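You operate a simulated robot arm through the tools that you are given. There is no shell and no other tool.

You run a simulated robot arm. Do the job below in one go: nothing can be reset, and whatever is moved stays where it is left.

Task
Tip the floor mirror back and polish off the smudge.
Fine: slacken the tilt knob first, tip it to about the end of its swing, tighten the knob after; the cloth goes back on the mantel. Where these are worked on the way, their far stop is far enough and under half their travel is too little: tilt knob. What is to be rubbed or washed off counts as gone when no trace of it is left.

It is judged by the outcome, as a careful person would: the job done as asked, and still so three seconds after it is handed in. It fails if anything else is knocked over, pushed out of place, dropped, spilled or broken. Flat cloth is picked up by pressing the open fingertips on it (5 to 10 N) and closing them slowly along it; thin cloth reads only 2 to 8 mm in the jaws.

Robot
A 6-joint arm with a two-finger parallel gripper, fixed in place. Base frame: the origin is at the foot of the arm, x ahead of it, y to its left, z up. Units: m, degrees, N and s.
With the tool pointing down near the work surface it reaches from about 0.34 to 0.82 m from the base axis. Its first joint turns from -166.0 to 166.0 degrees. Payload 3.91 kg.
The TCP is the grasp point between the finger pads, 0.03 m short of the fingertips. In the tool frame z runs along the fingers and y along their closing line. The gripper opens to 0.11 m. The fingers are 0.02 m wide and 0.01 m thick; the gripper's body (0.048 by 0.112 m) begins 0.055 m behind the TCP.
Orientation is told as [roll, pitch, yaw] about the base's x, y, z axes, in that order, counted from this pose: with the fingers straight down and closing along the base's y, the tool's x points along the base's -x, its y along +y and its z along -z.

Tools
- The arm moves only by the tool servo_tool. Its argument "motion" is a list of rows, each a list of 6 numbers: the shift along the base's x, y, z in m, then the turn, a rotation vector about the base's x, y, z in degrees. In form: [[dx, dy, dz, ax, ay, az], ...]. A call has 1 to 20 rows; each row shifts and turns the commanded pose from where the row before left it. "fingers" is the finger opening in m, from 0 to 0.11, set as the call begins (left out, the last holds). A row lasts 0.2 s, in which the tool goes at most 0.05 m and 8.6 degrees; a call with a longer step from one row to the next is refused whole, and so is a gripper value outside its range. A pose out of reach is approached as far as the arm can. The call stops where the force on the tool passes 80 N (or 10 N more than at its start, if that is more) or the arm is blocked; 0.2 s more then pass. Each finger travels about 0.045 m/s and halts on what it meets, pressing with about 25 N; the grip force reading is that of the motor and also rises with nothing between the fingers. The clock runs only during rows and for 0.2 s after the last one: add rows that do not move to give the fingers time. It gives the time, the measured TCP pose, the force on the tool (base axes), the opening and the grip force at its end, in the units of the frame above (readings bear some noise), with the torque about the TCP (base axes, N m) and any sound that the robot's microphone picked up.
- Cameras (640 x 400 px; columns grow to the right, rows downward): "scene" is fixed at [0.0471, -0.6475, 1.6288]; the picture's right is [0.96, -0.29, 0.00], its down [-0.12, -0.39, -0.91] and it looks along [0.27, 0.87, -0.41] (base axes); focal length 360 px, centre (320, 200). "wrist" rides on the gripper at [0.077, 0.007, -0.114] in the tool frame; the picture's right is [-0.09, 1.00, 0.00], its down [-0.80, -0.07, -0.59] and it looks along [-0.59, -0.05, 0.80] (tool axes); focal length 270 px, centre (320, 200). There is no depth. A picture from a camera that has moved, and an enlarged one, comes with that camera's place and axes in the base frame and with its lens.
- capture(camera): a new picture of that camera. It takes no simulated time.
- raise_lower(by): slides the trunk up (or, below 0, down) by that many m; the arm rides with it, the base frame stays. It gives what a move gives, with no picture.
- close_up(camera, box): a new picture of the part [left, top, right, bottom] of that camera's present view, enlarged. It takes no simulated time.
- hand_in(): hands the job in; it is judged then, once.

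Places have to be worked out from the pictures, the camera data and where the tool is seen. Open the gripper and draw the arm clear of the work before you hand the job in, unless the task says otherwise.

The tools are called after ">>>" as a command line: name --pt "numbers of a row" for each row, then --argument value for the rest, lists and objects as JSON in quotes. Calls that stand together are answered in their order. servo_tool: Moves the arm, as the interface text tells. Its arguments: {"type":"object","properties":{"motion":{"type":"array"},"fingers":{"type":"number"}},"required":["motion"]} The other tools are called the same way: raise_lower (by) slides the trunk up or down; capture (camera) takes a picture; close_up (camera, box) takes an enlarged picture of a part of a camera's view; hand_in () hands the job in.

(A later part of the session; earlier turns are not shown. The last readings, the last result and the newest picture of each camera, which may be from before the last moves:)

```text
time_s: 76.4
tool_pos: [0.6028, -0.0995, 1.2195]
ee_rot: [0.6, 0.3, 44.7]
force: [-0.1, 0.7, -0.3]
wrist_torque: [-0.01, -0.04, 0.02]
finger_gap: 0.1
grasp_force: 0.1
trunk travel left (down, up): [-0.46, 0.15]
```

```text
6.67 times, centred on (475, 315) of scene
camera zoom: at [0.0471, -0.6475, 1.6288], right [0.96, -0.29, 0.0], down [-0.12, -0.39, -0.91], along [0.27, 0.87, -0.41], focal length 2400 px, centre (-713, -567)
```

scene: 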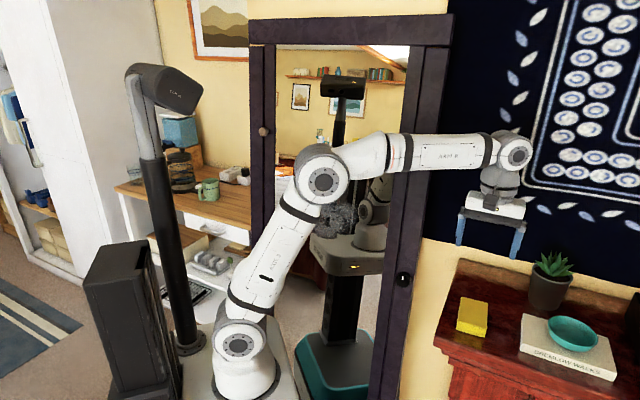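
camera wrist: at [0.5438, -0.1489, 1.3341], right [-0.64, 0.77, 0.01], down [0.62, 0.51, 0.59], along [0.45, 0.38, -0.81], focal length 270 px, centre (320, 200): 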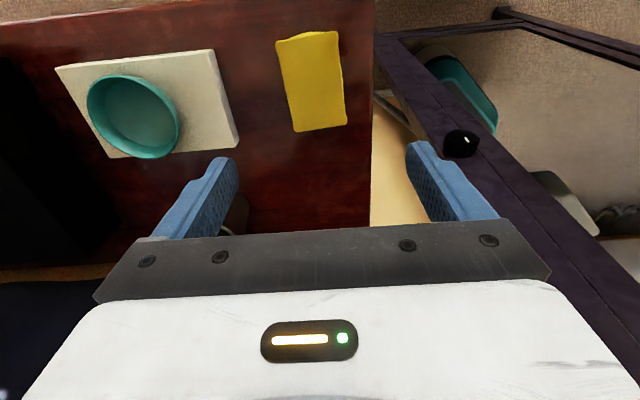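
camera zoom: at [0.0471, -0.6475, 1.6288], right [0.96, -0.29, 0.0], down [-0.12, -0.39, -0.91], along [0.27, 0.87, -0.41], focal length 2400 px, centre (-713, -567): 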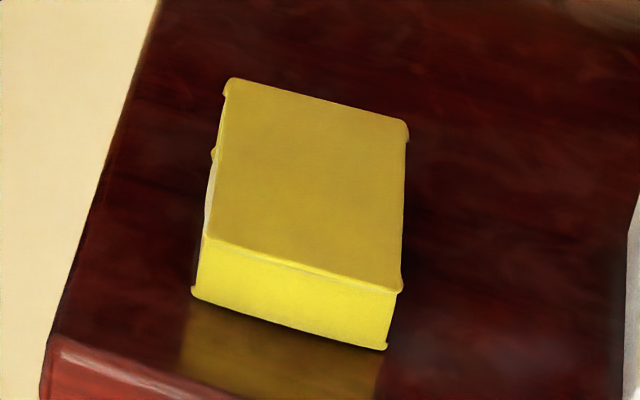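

Refined: cloth top z≈1.028, mantel top z≈1.002, cloth centre (0.603, -0.106), about 6.2 × 9 × 2.6 cm, long axis at azimuth ~49.5°. I'll grip it across its width with the hand pitched 30° (so I can later press its far end on the mirror), going first to a hover above it.

>>> servo_tool --pt "-0.002 -0.004 -0.02 0 0 4.8" --pt "-0.002 -0.004 -0.02 5.7 -4.87 0" --pt "-0.002 -0.004 -0.02 5.7 -4.87 0" --pt "-0.002 -0.004 -0.02 5.7 -4.87 0" --pt "-0.003 -0.004 -0.02 5.7 -4.87 0" --fingers 0.09

>>> capture --camera "wrist"

>>> capture --camera "scene"

```text
time_s: 77.6
tool_pos: [0.5907, -0.1194, 1.1216]
ee_rot: [0.3, -30.1, 49.5]
force: [0.5, 0.8, 0.1]
wrist_torque: [-0.02, 0.0, 0.02]
finger_gap: 0.0901
grasp_force: 0.0
trunk travel left (down, up): [-0.46, 0.15]
```

```text
taken
camera wrist: at [0.5045, -0.2109, 1.1806], right [-0.71, 0.7, 0.05], down [0.31, 0.25, 0.92], along [0.63, 0.66, -0.4], focal length 270 px, centre (320, 200)
```

wrist: 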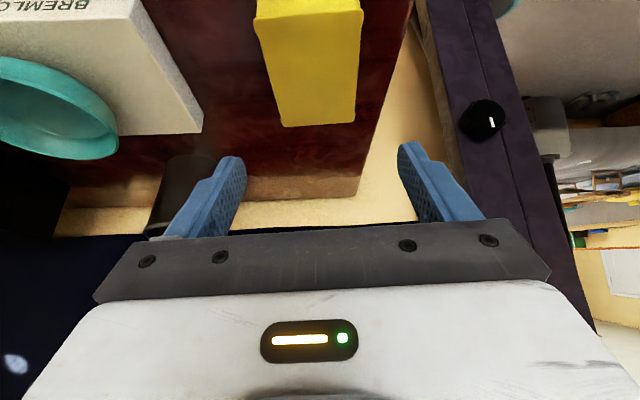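

```text
taken
```

scene: 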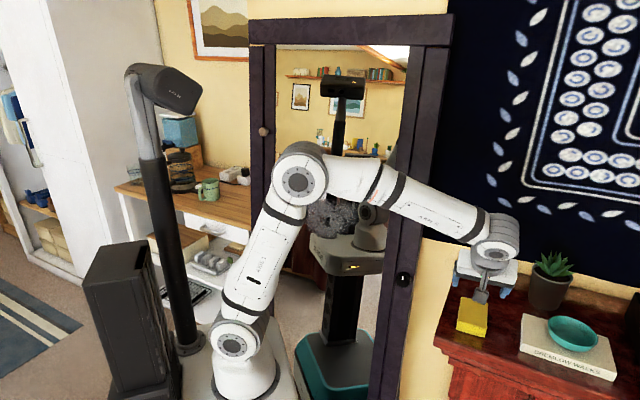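

Alignment checks out: the cloth corners project where expected and it's centred between the fingers. Descending straight down with the fingers straddling the cloth.

>>> servo_tool --pt "0.0003 -0.0001 -0.02 0 0 0" --pt "0.0003 -0.0001 -0.02 0 0 0" --pt "0.0004 -0.0001 -0.02 0 0 0" --pt "0 0 -0.012 0 0 0" --pt "0 0 -0.008 0 0 0" --pt "0 0 -0.0035 0 0 0" --pt "0 0 0 0 0 0"

>>> capture --camera "wrist"

>>> close_up --camera "scene" --box '[430, 250, 550, 350]'

```text
time_s: 79.2
tool_pos: [0.5895, -0.1204, 1.0379]
ee_rot: [0.3, -30.0, 49.5]
force: [0.0, 0.1, 0.8]
wrist_torque: [-0.01, 0.01, 0.0]
finger_gap: 0.0899
grasp_force: 0.0
trunk travel left (down, up): [-0.46, 0.15]
```

```text
taken
camera wrist: at [0.5042, -0.2109, 1.0974], right [-0.71, 0.7, 0.05], down [0.32, 0.25, 0.91], along [0.63, 0.66, -0.4], focal length 270 px, centre (320, 200)
```

wrist: 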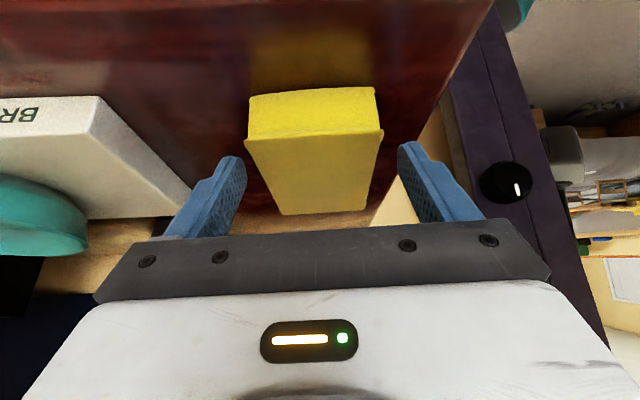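

```text
4.00 times, centred on (490, 300) of scene
camera zoom: at [0.0471, -0.6475, 1.6288], right [0.96, -0.29, 0.0], down [-0.12, -0.39, -0.91], along [0.27, 0.87, -0.41], focal length 1440 px, centre (-360, -200)
```

zoom: 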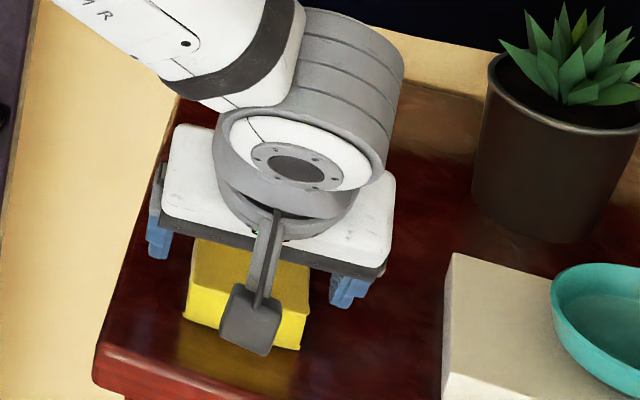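

The fingers straddle the cloth with clearance on both sides. Closing the fingers on it.

>>> servo_tool --pt "0 0 0 0 0 0" --pt "0 0 0 0 0 0" --pt "0 0 0 0 0 0" --pt "0 0 0 0 0 0" --pt "0 0 0 0 0 0" --fingers 0.03

>>> capture --camera "wrist"

>>> close_up --camera "scene" --box '[430, 250, 550, 350]'

```text
time_s: 80.4
tool_pos: [0.5893, -0.1192, 1.0368]
ee_rot: [0.2, -29.9, 49.5]
force: [-0.2, 0.3, 0.7]
wrist_torque: [-0.01, -0.01, 0.04]
finger_gap: 0.0649
grasp_force: 25.6
trunk travel left (down, up): [-0.46, 0.15]
```

```text
taken
camera wrist: at [0.5042, -0.2109, 1.0976], right [-0.71, 0.7, 0.05], down [0.31, 0.26, 0.91], along [0.63, 0.66, -0.4], focal length 270 px, centre (320, 200)
```

wrist: 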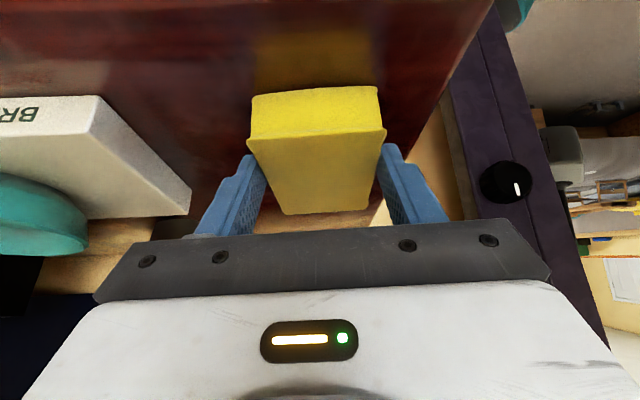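

```text
4.00 times, centred on (490, 300) of scene
camera zoom: at [0.0471, -0.6475, 1.6288], right [0.96, -0.29, 0.0], down [-0.12, -0.39, -0.91], along [0.27, 0.87, -0.41], focal length 1440 px, centre (-360, -200)
```

zoom: 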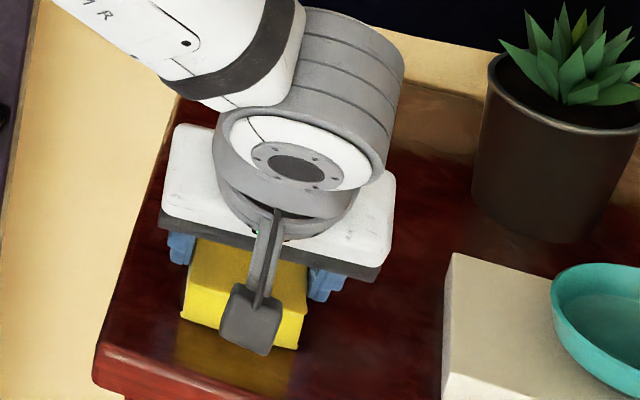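

Gripped at 65 mm with 25 N. Lifting gently 4 cm to check the hold.

>>> servo_tool --pt "0 0 0.005 0 0 0" --pt "0 0 0.01 0 0 0" --pt "0 0 0.015 0 0 0" --pt "0 0 0.02 0 0 0" --pt "0 0 0.02 0 0 0"

>>> capture --camera "wrist"

>>> close_up --camera "scene" --box '[430, 230, 550, 350]'

```text
time_s: 81.6
tool_pos: [0.5897, -0.1196, 1.1074]
ee_rot: [0.3, -29.9, 49.5]
force: [-1.0, 0.5, -1.3]
wrist_torque: [-0.04, 0.0, 0.04]
finger_gap: 0.0653
grasp_force: 25.2
trunk travel left (down, up): [-0.46, 0.15]
```

```text
taken
camera wrist: at [0.504, -0.2098, 1.1681], right [-0.71, 0.7, 0.05], down [0.31, 0.25, 0.91], along [0.63, 0.66, -0.4], focal length 270 px, centre (320, 200)
```

wrist: 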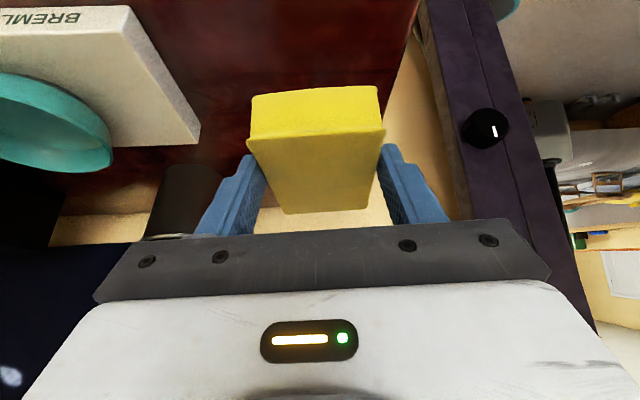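

```text
3.33 times, centred on (490, 290) of scene
camera zoom: at [0.0471, -0.6475, 1.6288], right [0.96, -0.29, 0.0], down [-0.12, -0.39, -0.91], along [0.27, 0.87, -0.41], focal length 1200 px, centre (-247, -100)
```

zoom: 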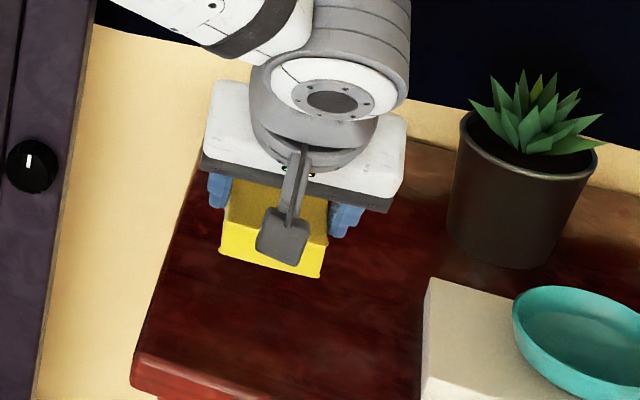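

The cloth is held securely. I'll lift to z≈1.25, correct yaw/pitch so the cloth's far end will sit flush on the tilted mirror, and then move sideways across in front of the mirror.

>>> servo_tool --pt "0 0 0.03 0 0 0" --pt "0 0 0.03 0 0 0" --pt "0.008 0.0085 0.03 0 0 -4.5" --pt "0.012 0.013 0.03 -3.89 3.89 0" --pt "0.012 0.013 0.023 0 0 0"

>>> servo_tool --pt "-0.02 0.02 0 0 0 0" --pt "-0.028 0.028 0 0 0 0" --pt "-0.028 0.028 0 0 0 0" --pt "-0.028 0.028 0 0 0 0" --pt "-0.028 0.028 0 0 0 0" --pt "-0.028 0.028 0 0 0 0" --pt "-0.028 0.028 0 0 0 0" --pt "-0.028 0.028 0 0 0 0"

>>> capture --camera "scene"

>>> capture --camera "wrist"

```text
time_s: 82.8
tool_pos: [0.6204, -0.0852, 1.251]
ee_rot: [0.3, -24.3, 45.0]
force: [-0.6, 0.5, -0.2]
wrist_torque: [0.03, 0.04, 0.01]
finger_gap: 0.065
grasp_force: 24.9
trunk travel left (down, up): [-0.46, 0.15]
```

```text
time_s: 84.6
tool_pos: [0.4027, 0.1296, 1.2514]
ee_rot: [0.3, -24.4, 45.0]
force: [-0.1, 0.4, -0.2]
wrist_torque: [-0.02, -0.01, 0.0]
finger_gap: 0.0651
grasp_force: 24.5
trunk travel left (down, up): [-0.46, 0.15]
```

```text
taken
```

scene: 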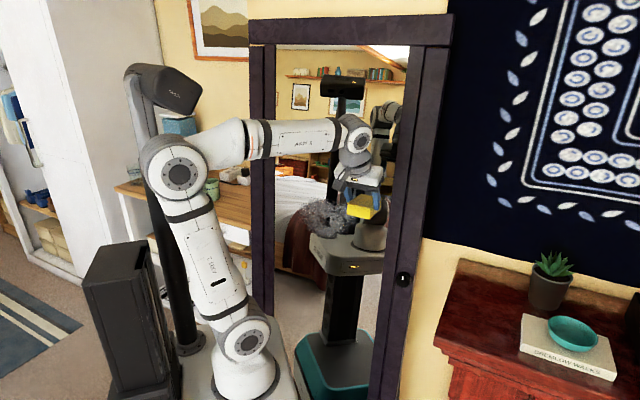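

```text
taken
camera wrist: at [0.3146, 0.0516, 1.3229], right [-0.65, 0.76, 0.04], down [0.39, 0.29, 0.87], along [0.65, 0.58, -0.49], focal length 270 px, centre (320, 200)
```

wrist: 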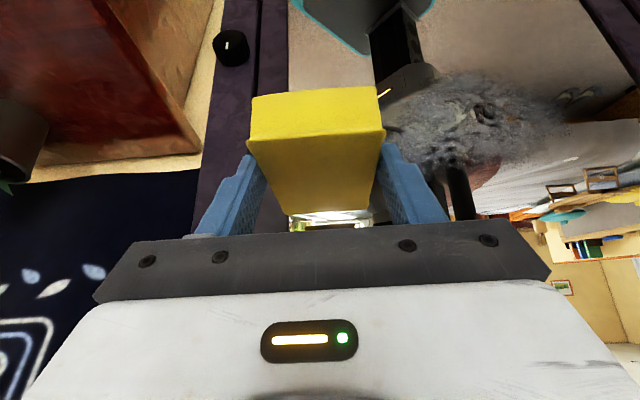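

The smudge is clearly visible from both cameras: on the mirror it spans roughly w −0.06…0.12 (along the mirror's width) and z 1.03…1.165. I'll move further left until in front of it, then lower the trunk 0.15 m.

>>> servo_tool --pt "-0.028 0.028 0 0 0 0" --pt "-0.028 0.028 0 0 0 0" --pt "-0.028 0.028 0 0 0 0" --pt "-0.028 0.028 0 0 0 0"

>>> capture --camera "scene"

>>> capture --camera "wrist"

```text
time_s: 85.6
tool_pos: [0.2931, 0.243, 1.2501]
ee_rot: [0.3, -24.4, 45.0]
force: [-0.1, 0.8, -0.4]
wrist_torque: [0.02, -0.04, -0.01]
finger_gap: 0.065
grasp_force: 25.0
trunk travel left (down, up): [-0.46, 0.15]
```

```text
taken
```

scene: 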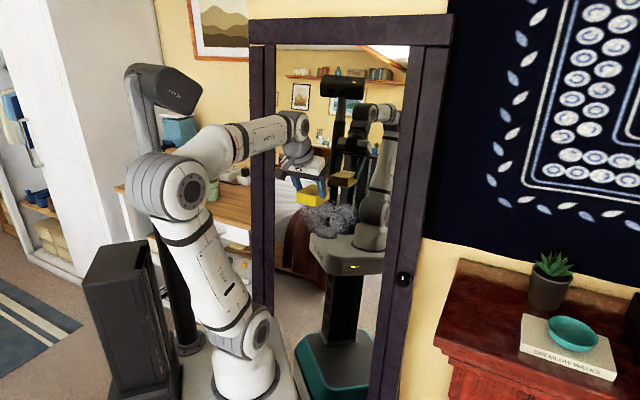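

```text
taken
camera wrist: at [0.2051, 0.164, 1.3221], right [-0.65, 0.76, 0.04], down [0.39, 0.29, 0.87], along [0.65, 0.58, -0.49], focal length 270 px, centre (320, 200)
```

wrist: 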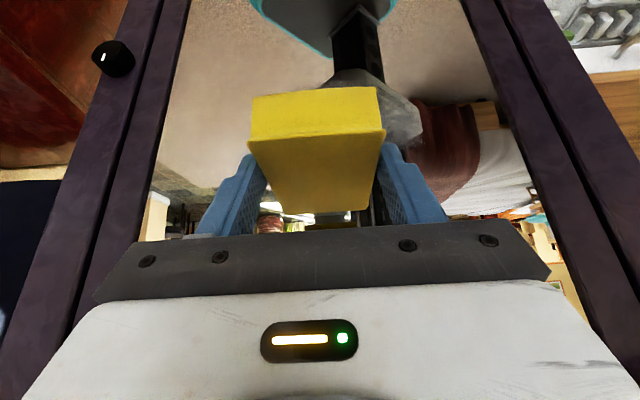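

Good position; the wrist view confirms geometry (knob projects exactly where expected). Lowering the trunk 0.15 m to bring the cloth to smudge height.

>>> raise_lower --by -0.15

>>> capture --camera "scene"

>>> capture --camera "wrist"

```text
time_s: 87.3
tool_pos: [0.2922, 0.242, 1.101]
ee_rot: [0.2, -24.5, 45.0]
force: [0.7, 0.7, -0.9]
wrist_torque: [-0.02, 0.01, 0.02]
finger_gap: 0.0651
grasp_force: 24.6
trunk travel left (down, up): [-0.31, 0.3]
```

```text
taken
```

scene: 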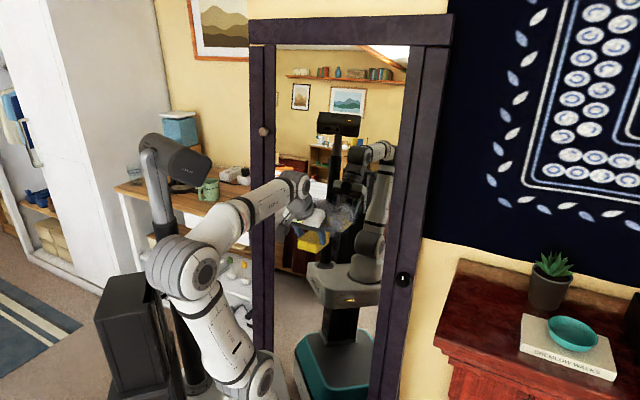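

```text
taken
camera wrist: at [0.2056, 0.1636, 1.1722], right [-0.65, 0.76, 0.04], down [0.39, 0.29, 0.87], along [0.65, 0.58, -0.49], focal length 270 px, centre (320, 200)
```

wrist: 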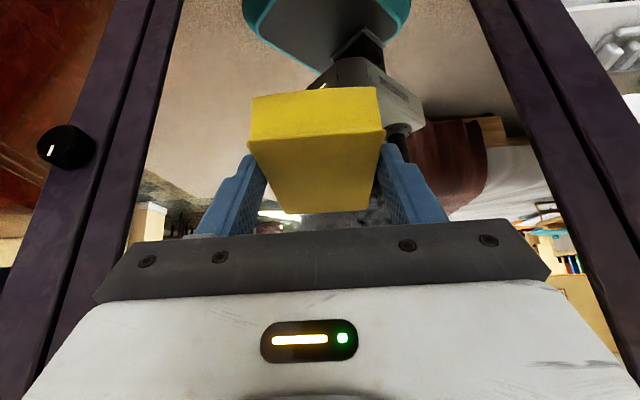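

Clear view and all stable. I'll raise 2 cm and advance most of the way (5 cm) toward the glass, then feel for contact.

>>> servo_tool --pt "0.008 0.008 0.01 0 0 0" --pt "0.009 0.009 0.01 0 0 0" --pt "0.009 0.009 0 0 0 0" --pt "0.007 0.007 0 0 0 0" --pt "0.003 0.003 0 0 0 0"

>>> servo_tool --pt "0.002 0.002 0 0 0 0" --pt "0.002 0.002 0 0 0 0" --pt "0.002 0.002 0 0 0 0"

>>> capture --camera "wrist"

>>> close_up --camera "scene" --box '[250, 150, 410, 300]'

```text
time_s: 88.5
tool_pos: [0.3265, 0.275, 1.1215]
ee_rot: [0.4, -24.5, 45.0]
force: [-20.5, -19.7, 1.7]
wrist_torque: [-0.44, 0.47, -0.01]
finger_gap: 0.0657
grasp_force: 24.8
trunk travel left (down, up): [-0.31, 0.3]
```

```text
time_s: 89.3
tool_pos: [0.3329, 0.2807, 1.1208]
ee_rot: [0.3, -24.4, 45.1]
force: [-21.0, -18.2, -0.6]
wrist_torque: [-0.42, 0.42, 0.0]
finger_gap: 0.0655
grasp_force: 25.5
trunk travel left (down, up): [-0.31, 0.3]
```

```text
taken
camera wrist: at [0.2452, 0.2026, 1.1926], right [-0.65, 0.76, 0.04], down [0.39, 0.29, 0.87], along [0.65, 0.58, -0.49], focal length 270 px, centre (320, 200)
```

wrist: 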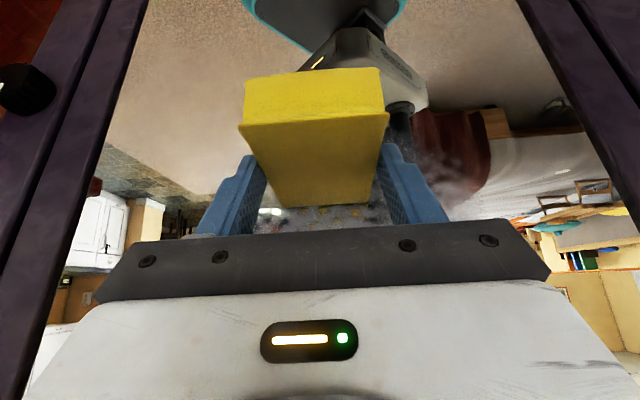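

```text
2.67 times, centred on (330, 225) of scene
camera zoom: at [0.0471, -0.6475, 1.6288], right [0.96, -0.29, 0.0], down [-0.12, -0.39, -0.91], along [0.27, 0.87, -0.41], focal length 960 px, centre (293, 133)
```

zoom: 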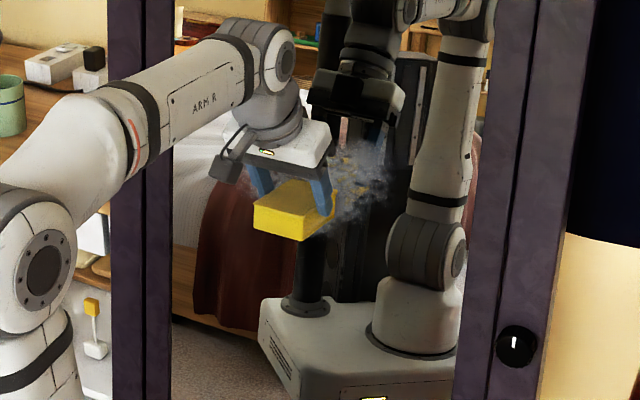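

Contact came at n≈0.484 (sooner than expected), and the cloth slid back about 1 cm in the grip at 28 N, but it's still well held. I'll ease off to about 10 N and slide right to learn the glass's slope.

>>> servo_tool --pt "-0.0015 -0.0015 0 0 0 0" --pt "0 0 0 0 0 0"

>>> servo_tool --pt "0.0115 -0.0095 0 0 0 0" --pt "0.0115 -0.0095 0 0 0 0" --pt "0.0115 -0.0095 0 0 0 0"

>>> close_up --camera "scene" --box '[250, 150, 410, 300]'

```text
time_s: 89.9
tool_pos: [0.3319, 0.2807, 1.1205]
ee_rot: [0.3, -24.6, 45.1]
force: [-8.1, -12.1, 1.8]
wrist_torque: [-0.16, 0.09, -0.18]
finger_gap: 0.065
grasp_force: 24.6
trunk travel left (down, up): [-0.31, 0.3]
```

```text
time_s: 90.7
tool_pos: [0.3655, 0.2521, 1.1198]
ee_rot: [0.2, -24.5, 45.1]
force: [-26.6, -12.9, 2.2]
wrist_torque: [-0.18, 0.62, 0.19]
finger_gap: 0.0653
grasp_force: 25.0
trunk travel left (down, up): [-0.31, 0.3]
```

```text
2.67 times, centred on (330, 225) of scene
camera zoom: at [0.0471, -0.6475, 1.6288], right [0.96, -0.29, 0.0], down [-0.12, -0.39, -0.91], along [0.27, 0.87, -0.41], focal length 960 px, centre (293, 133)
```

zoom: 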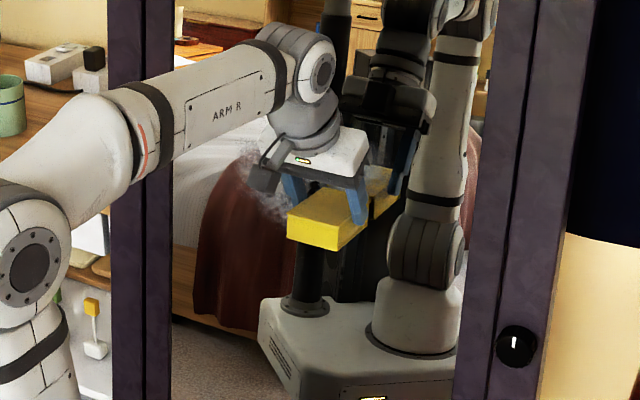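

Wiping works: the right portion of the smudge is gone already; what remains is to the left. I'll ease pressure slightly and sweep left, following the slope.

>>> servo_tool --pt "-0.0008 -0.0008 0 0 0 0" --pt "-0.011 0.0102 0 0 0 0" --pt "-0.011 0.0102 0 0 0 0" --pt "-0.011 0.0102 0 0 0 0" --pt "-0.011 0.0102 0 0 0 0"

>>> servo_tool --pt "-0.011 0.0102 0 0 0 0" --pt "-0.011 0.0102 0 0 0 0" --pt "-0.011 0.0102 0 0 0 0"

>>> close_up --camera "scene" --box '[250, 150, 410, 300]'

>>> capture --camera "wrist"

```text
time_s: 91.9
tool_pos: [0.3228, 0.2919, 1.12]
ee_rot: [0.3, -24.5, 45.0]
force: [-3.1, -5.0, 0.8]
wrist_torque: [-0.06, -0.03, -0.16]
finger_gap: 0.0651
grasp_force: 24.7
trunk travel left (down, up): [-0.31, 0.3]
```

```text
time_s: 92.7
tool_pos: [0.289, 0.3234, 1.1189]
ee_rot: [0.3, -24.4, 45.0]
force: [0.4, -0.1, -1.9]
wrist_torque: [0.01, -0.01, -0.03]
finger_gap: 0.0649
grasp_force: 24.7
trunk travel left (down, up): [-0.31, 0.3]
```

```text
2.67 times, centred on (330, 225) of scene
camera zoom: at [0.0471, -0.6475, 1.6288], right [0.96, -0.29, 0.0], down [-0.12, -0.39, -0.91], along [0.27, 0.87, -0.41], focal length 960 px, centre (293, 133)
```

zoom: 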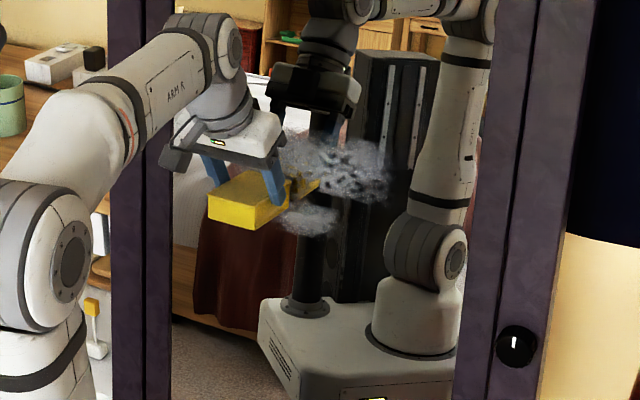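

```text
taken
camera wrist: at [0.2018, 0.2448, 1.191], right [-0.65, 0.76, 0.04], down [0.39, 0.29, 0.87], along [0.65, 0.58, -0.49], focal length 270 px, centre (320, 200)
```

wrist: 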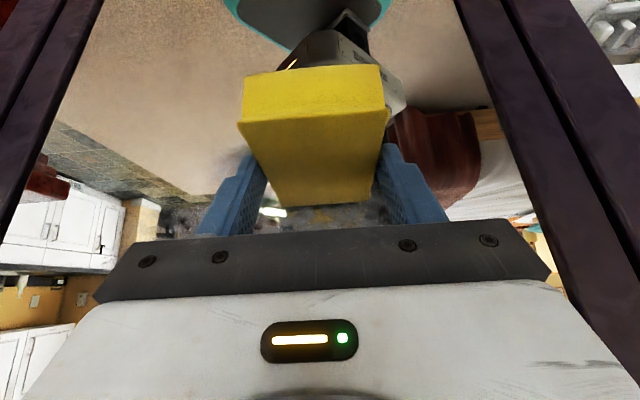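

The cloth cleaned a horizontal band; smudge remains above and below it (roughly z 1.03–1.18, w −0.06…0.14). I'll do overlapping vertical strokes with the 6 cm wide end of the cloth, starting at the left: back off, go to the lower-left start.

>>> servo_tool --pt "-0.012 -0.012 0 0 0 0" --pt "-0.011 0.011 -0.025 0 0 0" --pt "-0.011 0.011 -0.025 0 0 0" --pt "0 0 -0.022 0 0 0" --pt "0.007 0.007 0 0 0 0" --pt "0 0 0 0 0 0"

>>> capture --camera "scene"

```text
time_s: 94.1
tool_pos: [0.2648, 0.3422, 1.047]
ee_rot: [0.3, -24.3, 45.0]
force: [-1.8, -0.1, -0.9]
wrist_torque: [-0.04, 0.04, -0.04]
finger_gap: 0.0651
grasp_force: 25.2
trunk travel left (down, up): [-0.31, 0.3]
```

```text
taken
```

scene: 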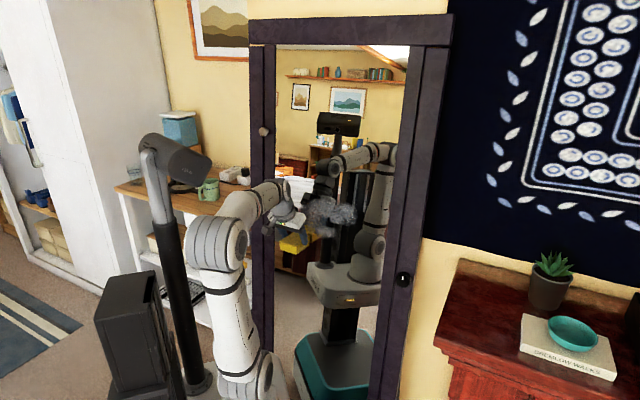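

Almost touching at the lower-left start. Advancing a few millimetres to reach ~10 N.

>>> servo_tool --pt "0.001 0.001 0 0 0 0" --pt "0.001 0.001 0 0 0 0" --pt "0 0 0 0 0 0"

```text
time_s: 94.9
tool_pos: [0.2643, 0.3414, 1.048]
ee_rot: [0.3, -24.4, 45.0]
force: [-17.7, -17.5, -8.4]
wrist_torque: [-0.66, 0.61, -0.03]
finger_gap: 0.0652
grasp_force: 25.3
trunk travel left (down, up): [-0.31, 0.3]
```

About 25 N now; I'll ease by 1 mm and stroke upward, following the mirror's backward lean.

>>> servo_tool --pt "-0.0008 -0.0008 0 0 0 0" --pt "0.0009 0.0009 0.017 0 0 0" --pt "0.0009 0.0009 0.017 0 0 0" --pt "0.0009 0.0009 0.017 0 0 0" --pt "0.0009 0.0009 0.017 0 0 0"

>>> servo_tool --pt "0.0009 0.0009 0.017 0 0 0" --pt "0.0009 0.0009 0.017 0 0 0" --pt "0.0009 0.0009 0.017 0 0 0"

```text
time_s: 96.1
tool_pos: [0.2671, 0.3484, 1.1164]
ee_rot: [0.3, -24.5, 45.2]
force: [-2.6, -1.4, -0.3]
wrist_torque: [-0.02, 0.08, -0.07]
finger_gap: 0.0649
grasp_force: 25.2
trunk travel left (down, up): [-0.31, 0.3]
```

```text
time_s: 96.9
tool_pos: [0.2713, 0.35, 1.1673]
ee_rot: [0.3, -24.4, 45.1]
force: [-0.2, -0.1, 0.0]
wrist_torque: [0.01, 0.0, -0.01]
finger_gap: 0.0647
grasp_force: 25.0
trunk travel left (down, up): [-0.31, 0.3]
```

Contact was lost near the top, giving a lean slope of about 0.10. I'll press 2.5 mm more, finish up to the top, then stroke back down with the right slope.

>>> servo_tool --pt "0.0018 0.0018 0 0 0 0" --pt "0.0012 0.0012 0.017 0 0 0" --pt "0.0012 0.0012 0.017 0 0 0" --pt "0 0 0 0 0 0"

>>> servo_tool --pt "-0.0012 -0.0012 -0.017 0 0 0" --pt "-0.0012 -0.0012 -0.017 0 0 0" --pt "-0.0012 -0.0012 -0.017 0 0 0" --pt "-0.0012 -0.0012 -0.017 0 0 0" --pt "-0.0012 -0.0012 -0.017 0 0 0"

>>> servo_tool --pt "-0.0012 -0.0012 -0.017 0 0 0" --pt "-0.0012 -0.0012 -0.017 0 0 0" --pt "-0.0012 -0.0012 -0.017 0 0 0" --pt "-0.0012 -0.0012 -0.017 0 0 0" --pt "-0.0012 -0.0012 -0.017 0 0 0"

>>> capture --camera "scene"

```text
time_s: 97.9
tool_pos: [0.2737, 0.3544, 1.1994]
ee_rot: [0.3, -24.4, 45.1]
force: [-0.6, -1.2, -0.1]
wrist_torque: [-0.02, 0.02, -0.02]
finger_gap: 0.065
grasp_force: 25.0
trunk travel left (down, up): [-0.31, 0.3]
```

```text
time_s: 99.1
tool_pos: [0.2683, 0.3458, 1.1151]
ee_rot: [0.3, -24.4, 45.1]
force: [1.3, 0.0, 0.5]
wrist_torque: [0.0, -0.03, 0.01]
finger_gap: 0.0648
grasp_force: 25.1
trunk travel left (down, up): [-0.31, 0.3]
```

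```text
time_s: 100.3
tool_pos: [0.2626, 0.3413, 1.0313]
ee_rot: [0.3, -24.4, 45.0]
force: [-5.1, -5.8, 2.2]
wrist_torque: [-0.06, 0.01, -0.07]
finger_gap: 0.0649
grasp_force: 24.7
trunk travel left (down, up): [-0.31, 0.3]
```

```text
taken
```

scene: 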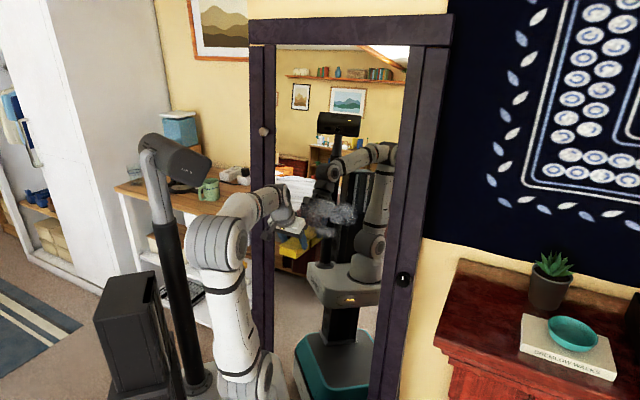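

Pressure was too light over part of that stroke. I'll add ~1.5 mm of press and repeat the stroke upward on this column.

>>> servo_tool --pt "0.001 0.001 0 0 0 0" --pt "0.0012 0.0012 0.017 0 0 0" --pt "0.0012 0.0012 0.017 0 0 0" --pt "0.0012 0.0012 0.017 0 0 0" --pt "0.0012 0.0012 0.017 0 0 0" --pt "0.0012 0.0012 0.017 0 0 0"

>>> servo_tool --pt "0.0012 0.0012 0.017 0 0 0" --pt "0.0012 0.0012 0.017 0 0 0" --pt "0.0012 0.0012 0.017 0 0 0" --pt "0.0012 0.0012 0.017 0 0 0" --pt "0.0012 0.0012 0.017 0 0 0"

```text
time_s: 101.7
tool_pos: [0.2696, 0.3483, 1.1165]
ee_rot: [0.3, -24.5, 45.1]
force: [-14.5, -15.4, -6.3]
wrist_torque: [-0.56, 0.54, -0.16]
finger_gap: 0.0648
grasp_force: 25.0
trunk travel left (down, up): [-0.31, 0.3]
```

```text
time_s: 102.9
tool_pos: [0.2748, 0.3534, 1.2004]
ee_rot: [0.2, -24.3, 45.1]
force: [-11.0, -10.7, -4.9]
wrist_torque: [-0.39, 0.38, -0.1]
finger_gap: 0.065
grasp_force: 24.7
trunk travel left (down, up): [-0.31, 0.3]
```

Good steady pressure (15–21 N) on that stroke. Next column: shift right 4.5 cm and stroke downward.

>>> servo_tool --pt "0.0106 -0.0106 0 0 0 0" --pt "0.0106 -0.0106 0 0 0 0" --pt "0.0106 -0.0106 0 0 0 0" --pt "-0.0011 -0.0011 -0.017 0 0 0" --pt "-0.0011 -0.0011 -0.017 0 0 0" --pt "-0.0011 -0.0011 -0.017 0 0 0" --pt "-0.0011 -0.0011 -0.017 0 0 0" --pt "-0.0011 -0.0011 -0.017 0 0 0"

>>> servo_tool --pt "-0.0011 -0.0011 -0.017 0 0 0" --pt "-0.0011 -0.0011 -0.017 0 0 0" --pt "-0.0011 -0.0011 -0.017 0 0 0" --pt "-0.0011 -0.0011 -0.017 0 0 0" --pt "-0.0011 -0.0011 -0.017 0 0 0"

>>> close_up --camera "scene" --box '[250, 150, 410, 300]'

```text
time_s: 104.7
tool_pos: [0.2996, 0.3168, 1.1176]
ee_rot: [0.3, -24.5, 45.0]
force: [-8.1, -8.6, 1.8]
wrist_torque: [-0.07, 0.03, -0.07]
finger_gap: 0.0648
grasp_force: 25.0
trunk travel left (down, up): [-0.31, 0.3]
```

```text
time_s: 105.9
tool_pos: [0.2945, 0.3105, 1.0325]
ee_rot: [0.3, -24.6, 45.1]
force: [-17.1, -17.1, 12.2]
wrist_torque: [-0.28, 0.31, -0.03]
finger_gap: 0.0651
grasp_force: 24.6
trunk travel left (down, up): [-0.31, 0.3]
```

```text
2.67 times, centred on (330, 225) of scene
camera zoom: at [0.0471, -0.6475, 1.6288], right [0.96, -0.29, 0.0], down [-0.12, -0.39, -0.91], along [0.27, 0.87, -0.41], focal length 960 px, centre (293, 133)
```

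zoom: 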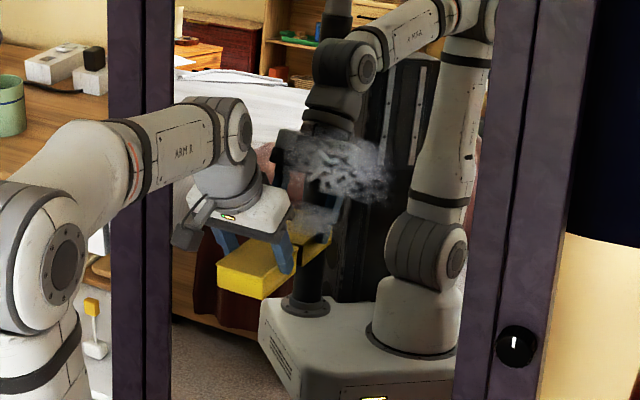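

The left part is clean. Next column: shift right 4.5 cm (easing slightly) and stroke upward.

>>> servo_tool --pt "0.0102 -0.011 0 0 0 0" --pt "0.0106 -0.0106 0 0 0 0" --pt "0.0106 -0.0106 0 0 0 0" --pt "0.0012 0.0012 0.017 0 0 0" --pt "0.0012 0.0012 0.017 0 0 0" --pt "0.0012 0.0012 0.017 0 0 0" --pt "0.0012 0.0012 0.017 0 0 0" --pt "0.0012 0.0012 0.017 0 0 0"

>>> servo_tool --pt "0.0012 0.0012 0.017 0 0 0" --pt "0.0012 0.0012 0.017 0 0 0" --pt "0.0012 0.0012 0.017 0 0 0" --pt "0.0012 0.0012 0.017 0 0 0" --pt "0.0012 0.0012 0.017 0 0 0"

>>> close_up --camera "scene" --box '[250, 150, 410, 300]'

```text
time_s: 107.7
tool_pos: [0.3325, 0.2856, 1.1194]
ee_rot: [0.3, -24.6, 45.1]
force: [-2.8, -2.8, 0.0]
wrist_torque: [-0.05, 0.06, -0.11]
finger_gap: 0.0651
grasp_force: 25.1
trunk travel left (down, up): [-0.31, 0.3]
```

```text
time_s: 108.9
tool_pos: [0.3413, 0.2917, 1.2009]
ee_rot: [0.4, -24.4, 45.0]
force: [-2.8, -3.3, -1.6]
wrist_torque: [-0.06, 0.09, -0.02]
finger_gap: 0.0649
grasp_force: 25.1
trunk travel left (down, up): [-0.31, 0.3]
```

```text
2.67 times, centred on (330, 225) of scene
camera zoom: at [0.0471, -0.6475, 1.6288], right [0.96, -0.29, 0.0], down [-0.12, -0.39, -0.91], along [0.27, 0.87, -0.41], focal length 960 px, centre (293, 133)
```

zoom: 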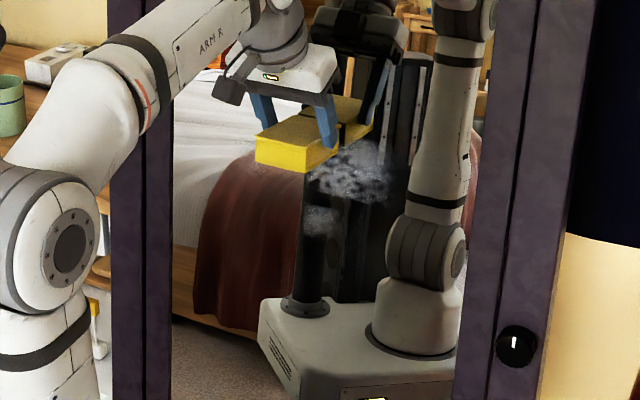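

Pressure was too light on that stroke (3–4 N), so this column still shows smudge. I'll add 2 mm of press and stroke back down the same column.

>>> servo_tool --pt "0.0013 0.0013 0 0 0 0" --pt "-0.0011 -0.0011 -0.017 0 0 0" --pt "-0.0011 -0.0011 -0.017 0 0 0" --pt "-0.0011 -0.0011 -0.017 0 0 0" --pt "-0.0011 -0.0011 -0.017 0 0 0" --pt "-0.0011 -0.0011 -0.017 0 0 0"

>>> servo_tool --pt "-0.0011 -0.0011 -0.017 0 0 0" --pt "-0.0011 -0.0011 -0.017 0 0 0" --pt "-0.0011 -0.0011 -0.017 0 0 0" --pt "-0.0011 -0.0011 -0.017 0 0 0" --pt "-0.0011 -0.0011 -0.017 0 0 0"

>>> close_up --camera "scene" --box '[250, 150, 410, 300]'

```text
time_s: 110.3
tool_pos: [0.3343, 0.2856, 1.1192]
ee_rot: [0.4, -24.5, 45.0]
force: [-14.3, -15.2, 8.4]
wrist_torque: [-0.21, 0.18, -0.09]
finger_gap: 0.0652
grasp_force: 25.1
trunk travel left (down, up): [-0.31, 0.3]
```

```text
time_s: 111.5
tool_pos: [0.3285, 0.2798, 1.0314]
ee_rot: [0.2, -24.6, 45.0]
force: [-15.7, -15.4, 10.5]
wrist_torque: [-0.28, 0.25, -0.05]
finger_gap: 0.0651
grasp_force: 24.7
trunk travel left (down, up): [-0.31, 0.3]
```

```text
2.67 times, centred on (330, 225) of scene
camera zoom: at [0.0471, -0.6475, 1.6288], right [0.96, -0.29, 0.0], down [-0.12, -0.39, -0.91], along [0.27, 0.87, -0.41], focal length 960 px, centre (293, 133)
```

zoom: 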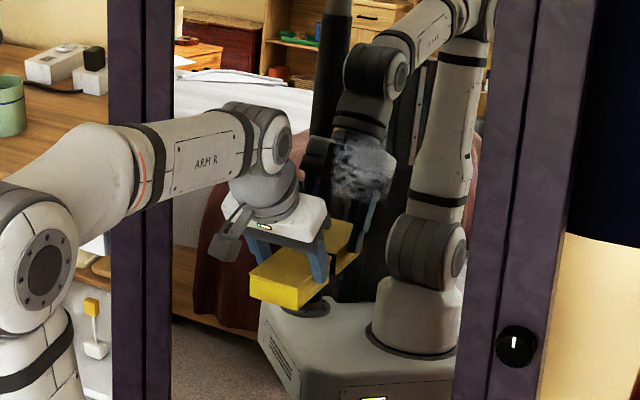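

Working well at ~21 N; only the right part remains. Shift right 4.5 cm (with slope compensation) and stroke upward.

>>> servo_tool --pt "0.011 -0.0102 0 0 0 0" --pt "0.011 -0.0102 0 0 0 0" --pt "0.011 -0.0102 0 0 0 0" --pt "0.0012 0.0012 0.017 0 0 0" --pt "0.0012 0.0012 0.017 0 0 0" --pt "0.0012 0.0012 0.017 0 0 0" --pt "0.0012 0.0012 0.017 0 0 0" --pt "0.0012 0.0012 0.017 0 0 0"

>>> servo_tool --pt "0.0012 0.0012 0.017 0 0 0" --pt "0.0012 0.0012 0.017 0 0 0" --pt "0.0012 0.0012 0.017 0 0 0" --pt "0.0012 0.0012 0.017 0 0 0" --pt "0.0012 0.0012 0.017 0 0 0"

>>> close_up --camera "scene" --box '[250, 150, 410, 300]'

```text
time_s: 113.3
tool_pos: [0.3679, 0.256, 1.1165]
ee_rot: [0.3, -24.4, 45.1]
force: [-16.3, -17.3, -5.1]
wrist_torque: [-0.54, 0.55, -0.08]
finger_gap: 0.0652
grasp_force: 25.0
trunk travel left (down, up): [-0.31, 0.3]
```

```text
time_s: 114.5
tool_pos: [0.3725, 0.2636, 1.2023]
ee_rot: [0.2, -24.5, 45.0]
force: [-4.7, -6.2, -0.2]
wrist_torque: [-0.13, 0.15, -0.06]
finger_gap: 0.0651
grasp_force: 24.7
trunk travel left (down, up): [-0.31, 0.3]
```

```text
2.67 times, centred on (330, 225) of scene
camera zoom: at [0.0471, -0.6475, 1.6288], right [0.96, -0.29, 0.0], down [-0.12, -0.39, -0.91], along [0.27, 0.87, -0.41], focal length 960 px, centre (293, 133)
```

zoom: 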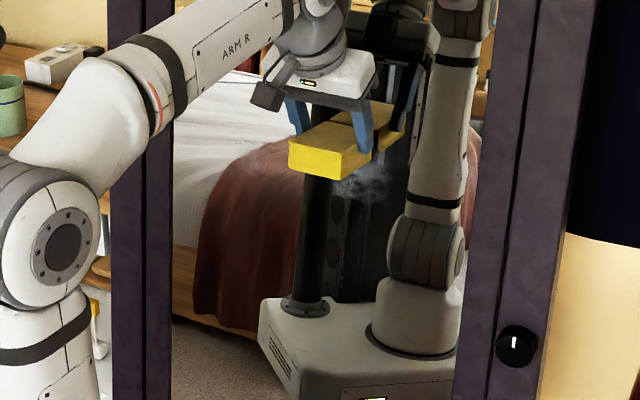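

A faint remnant is left to the right, plus possibly a trace on the left. I'll add a little pressure and stroke back down this column, then shift to the rightmost column.

>>> servo_tool --pt "0.0009 0.0009 0 0 0 0" --pt "-0.0011 -0.0011 -0.017 0 0 0" --pt "-0.0011 -0.0011 -0.017 0 0 0" --pt "-0.0011 -0.0011 -0.017 0 0 0" --pt "-0.0011 -0.0011 -0.017 0 0 0" --pt "-0.0011 -0.0011 -0.017 0 0 0" --pt "-0.0011 -0.0011 -0.017 0 0 0" --pt "-0.0011 -0.0011 -0.017 0 0 0"

>>> servo_tool --pt "0.0108 -0.0104 0 0 0 0" --pt "0.0108 -0.0104 0 0 0 0" --pt "0.0108 -0.0104 0 0 0 0" --pt "0.0012 0.0012 0.017 0 0 0" --pt "0.0012 0.0012 0.017 0 0 0" --pt "0.0012 0.0012 0.017 0 0 0" --pt "0.0012 0.0012 0.017 0 0 0"

>>> servo_tool --pt "0.0012 0.0012 0.017 0 0 0" --pt "0.0012 0.0012 0.017 0 0 0" --pt "0.0012 0.0012 0.017 0 0 0" --pt "0.0012 0.0012 0.017 0 0 0"

>>> close_up --camera "scene" --box '[250, 150, 410, 300]'

```text
time_s: 116.3
tool_pos: [0.3672, 0.2547, 1.0854]
ee_rot: [0.3, -24.4, 45.0]
force: [-16.6, -16.2, 11.0]
wrist_torque: [-0.26, 0.27, -0.02]
finger_gap: 0.0651
grasp_force: 24.9
trunk travel left (down, up): [-0.31, 0.3]
```

```text
time_s: 117.9
tool_pos: [0.4054, 0.2299, 1.1522]
ee_rot: [0.2, -24.5, 45.0]
force: [-11.5, -12.2, -3.0]
wrist_torque: [-0.34, 0.32, -0.12]
finger_gap: 0.065
grasp_force: 25.2
trunk travel left (down, up): [-0.31, 0.3]
```

```text
time_s: 118.9
tool_pos: [0.4101, 0.2323, 1.2184]
ee_rot: [0.2, -24.5, 44.9]
force: [-5.6, -4.6, -1.5]
wrist_torque: [-0.18, 0.17, -0.03]
finger_gap: 0.0648
grasp_force: 25.6
trunk travel left (down, up): [-0.31, 0.3]
```

```text
2.67 times, centred on (330, 225) of scene
camera zoom: at [0.0471, -0.6475, 1.6288], right [0.96, -0.29, 0.0], down [-0.12, -0.39, -0.91], along [0.27, 0.87, -0.41], focal length 960 px, centre (293, 133)
```

zoom: 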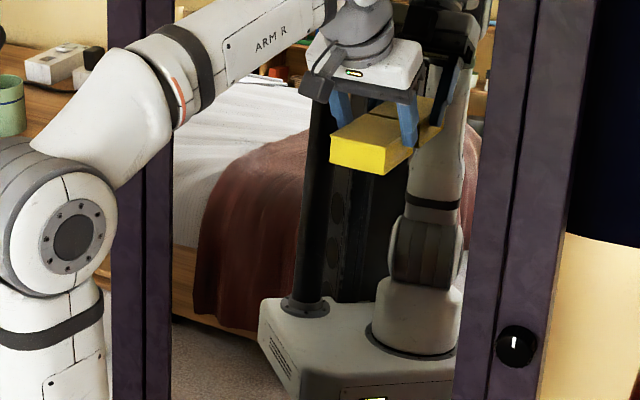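

The smudge looks nearly gone. I'll back the cloth off the glass and move up/right so both cameras can inspect the whole area.

>>> servo_tool --pt "-0.01 -0.01 0 0 0 0" --pt "-0.02 -0.02 0.01 0 0 0" --pt "-0.01 -0.015 0.03 0 0 0" --pt "0.02 -0.02 0.04 0 0 0" --pt "0.025 -0.025 0.04 0 0 0" --pt "0.025 -0.025 0.04 0 0 0"

>>> close_up --camera "scene" --box '[260, 150, 410, 270]'

>>> capture --camera "wrist"

>>> capture --camera "scene"

```text
refused: row 5 steps farther than a row can; nothing moved
```

```text
3.33 times, centred on (335, 210) of scene
camera zoom: at [0.0471, -0.6475, 1.6288], right [0.96, -0.29, 0.0], down [-0.12, -0.39, -0.91], along [0.27, 0.87, -0.41], focal length 1200 px, centre (270, 167)
```

zoom: 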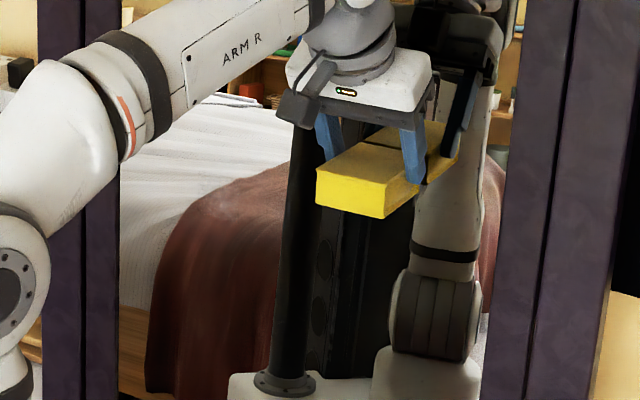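

```text
taken
camera wrist: at [0.3235, 0.1538, 1.2905], right [-0.65, 0.76, 0.04], down [0.39, 0.29, 0.87], along [0.65, 0.58, -0.49], focal length 270 px, centre (320, 200)
```

wrist: 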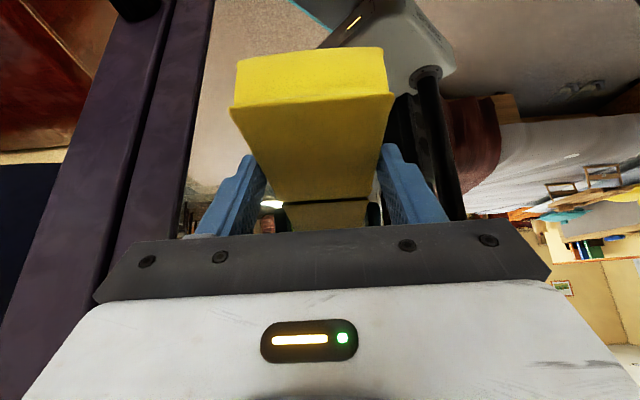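

```text
taken
```

scene: 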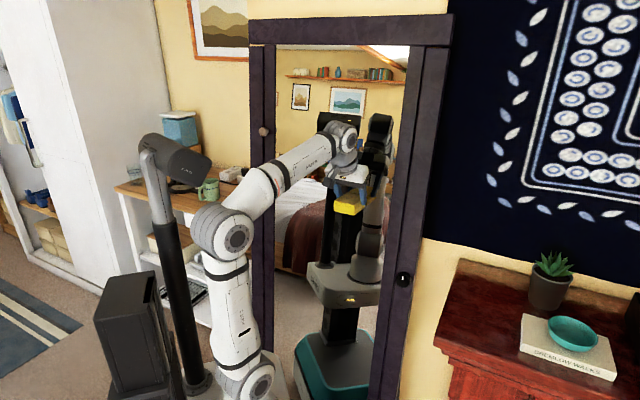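

One row was slightly too long, so nothing moved. Repeating with shorter steps.

>>> servo_tool --pt "-0.01 -0.01 0 0 0 0" --pt "-0.02 -0.02 0.01 0 0 0" --pt "-0.01 -0.015 0.03 0 0 0" --pt "0.02 -0.02 0.035 0 0 0" --pt "0.02 -0.02 0.035 0 0 0" --pt "0.02 -0.02 0.035 0 0 0"

>>> close_up --camera "scene" --box '[270, 170, 390, 260]'

>>> capture --camera "wrist"

```text
time_s: 120.3
tool_pos: [0.432, 0.1273, 1.3623]
ee_rot: [0.4, -24.3, 45.0]
force: [0.3, -0.4, -0.6]
wrist_torque: [0.01, -0.01, -0.02]
finger_gap: 0.0651
grasp_force: 25.1
trunk travel left (down, up): [-0.31, 0.3]
```

```text
4.44 times, centred on (330, 215) of scene
camera zoom: at [0.0471, -0.6475, 1.6288], right [0.96, -0.29, 0.0], down [-0.12, -0.39, -0.91], along [0.27, 0.87, -0.41], focal length 1600 px, centre (276, 133)
```

zoom: 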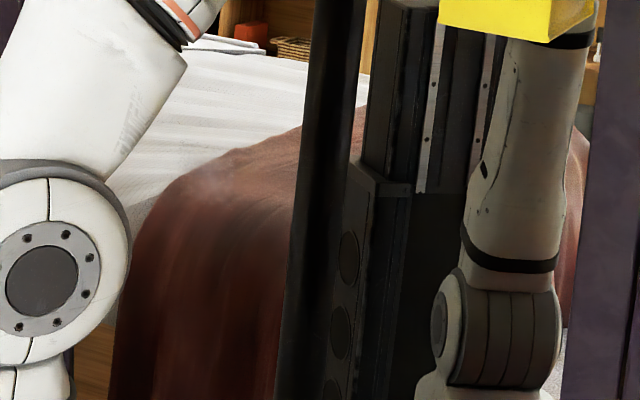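

```text
taken
camera wrist: at [0.3445, 0.0476, 1.4348], right [-0.65, 0.76, 0.04], down [0.4, 0.29, 0.87], along [0.65, 0.58, -0.49], focal length 270 px, centre (320, 200)
```

wrist: 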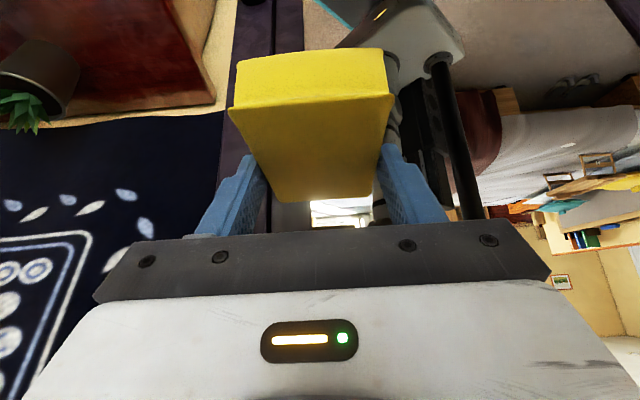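

There's a faint pale haze near the left of the wiped area (scene ≈(307,210)); it may be a trace of smudge or just sheen on the reflected blanket. I'll zoom in closer from both cameras.

>>> close_up --camera "wrist" --box '[440, 0, 640, 125]'

>>> close_up --camera "scene" --box '[290, 190, 350, 235]'

```text
3.20 times, centred on (540, 62) of wrist
camera zoom: at [0.3445, 0.0476, 1.4348], right [-0.65, 0.76, 0.04], down [0.4, 0.29, 0.87], along [0.65, 0.58, -0.49], focal length 865 px, centre (-384, 640)
```

zoom: 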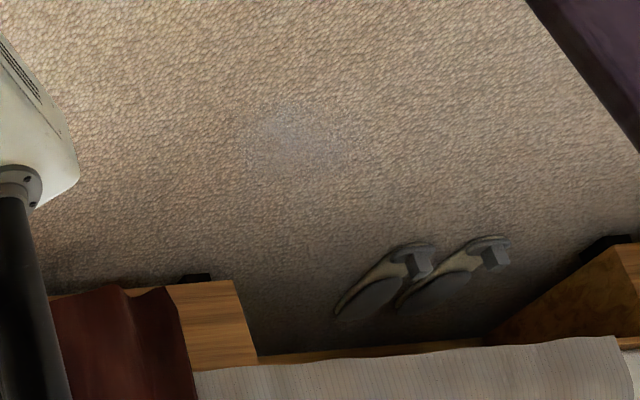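

```text
8.89 times, centred on (320, 212) of scene
camera zoom: at [0.0471, -0.6475, 1.6288], right [0.96, -0.29, 0.0], down [-0.12, -0.39, -0.91], along [0.27, 0.87, -0.41], focal length 3200 px, centre (320, 89)
```

zoom: 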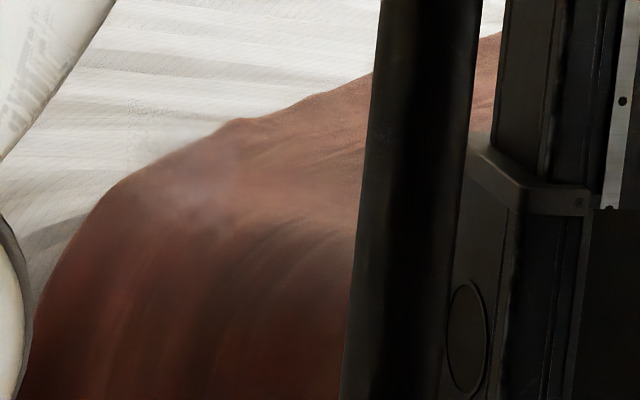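

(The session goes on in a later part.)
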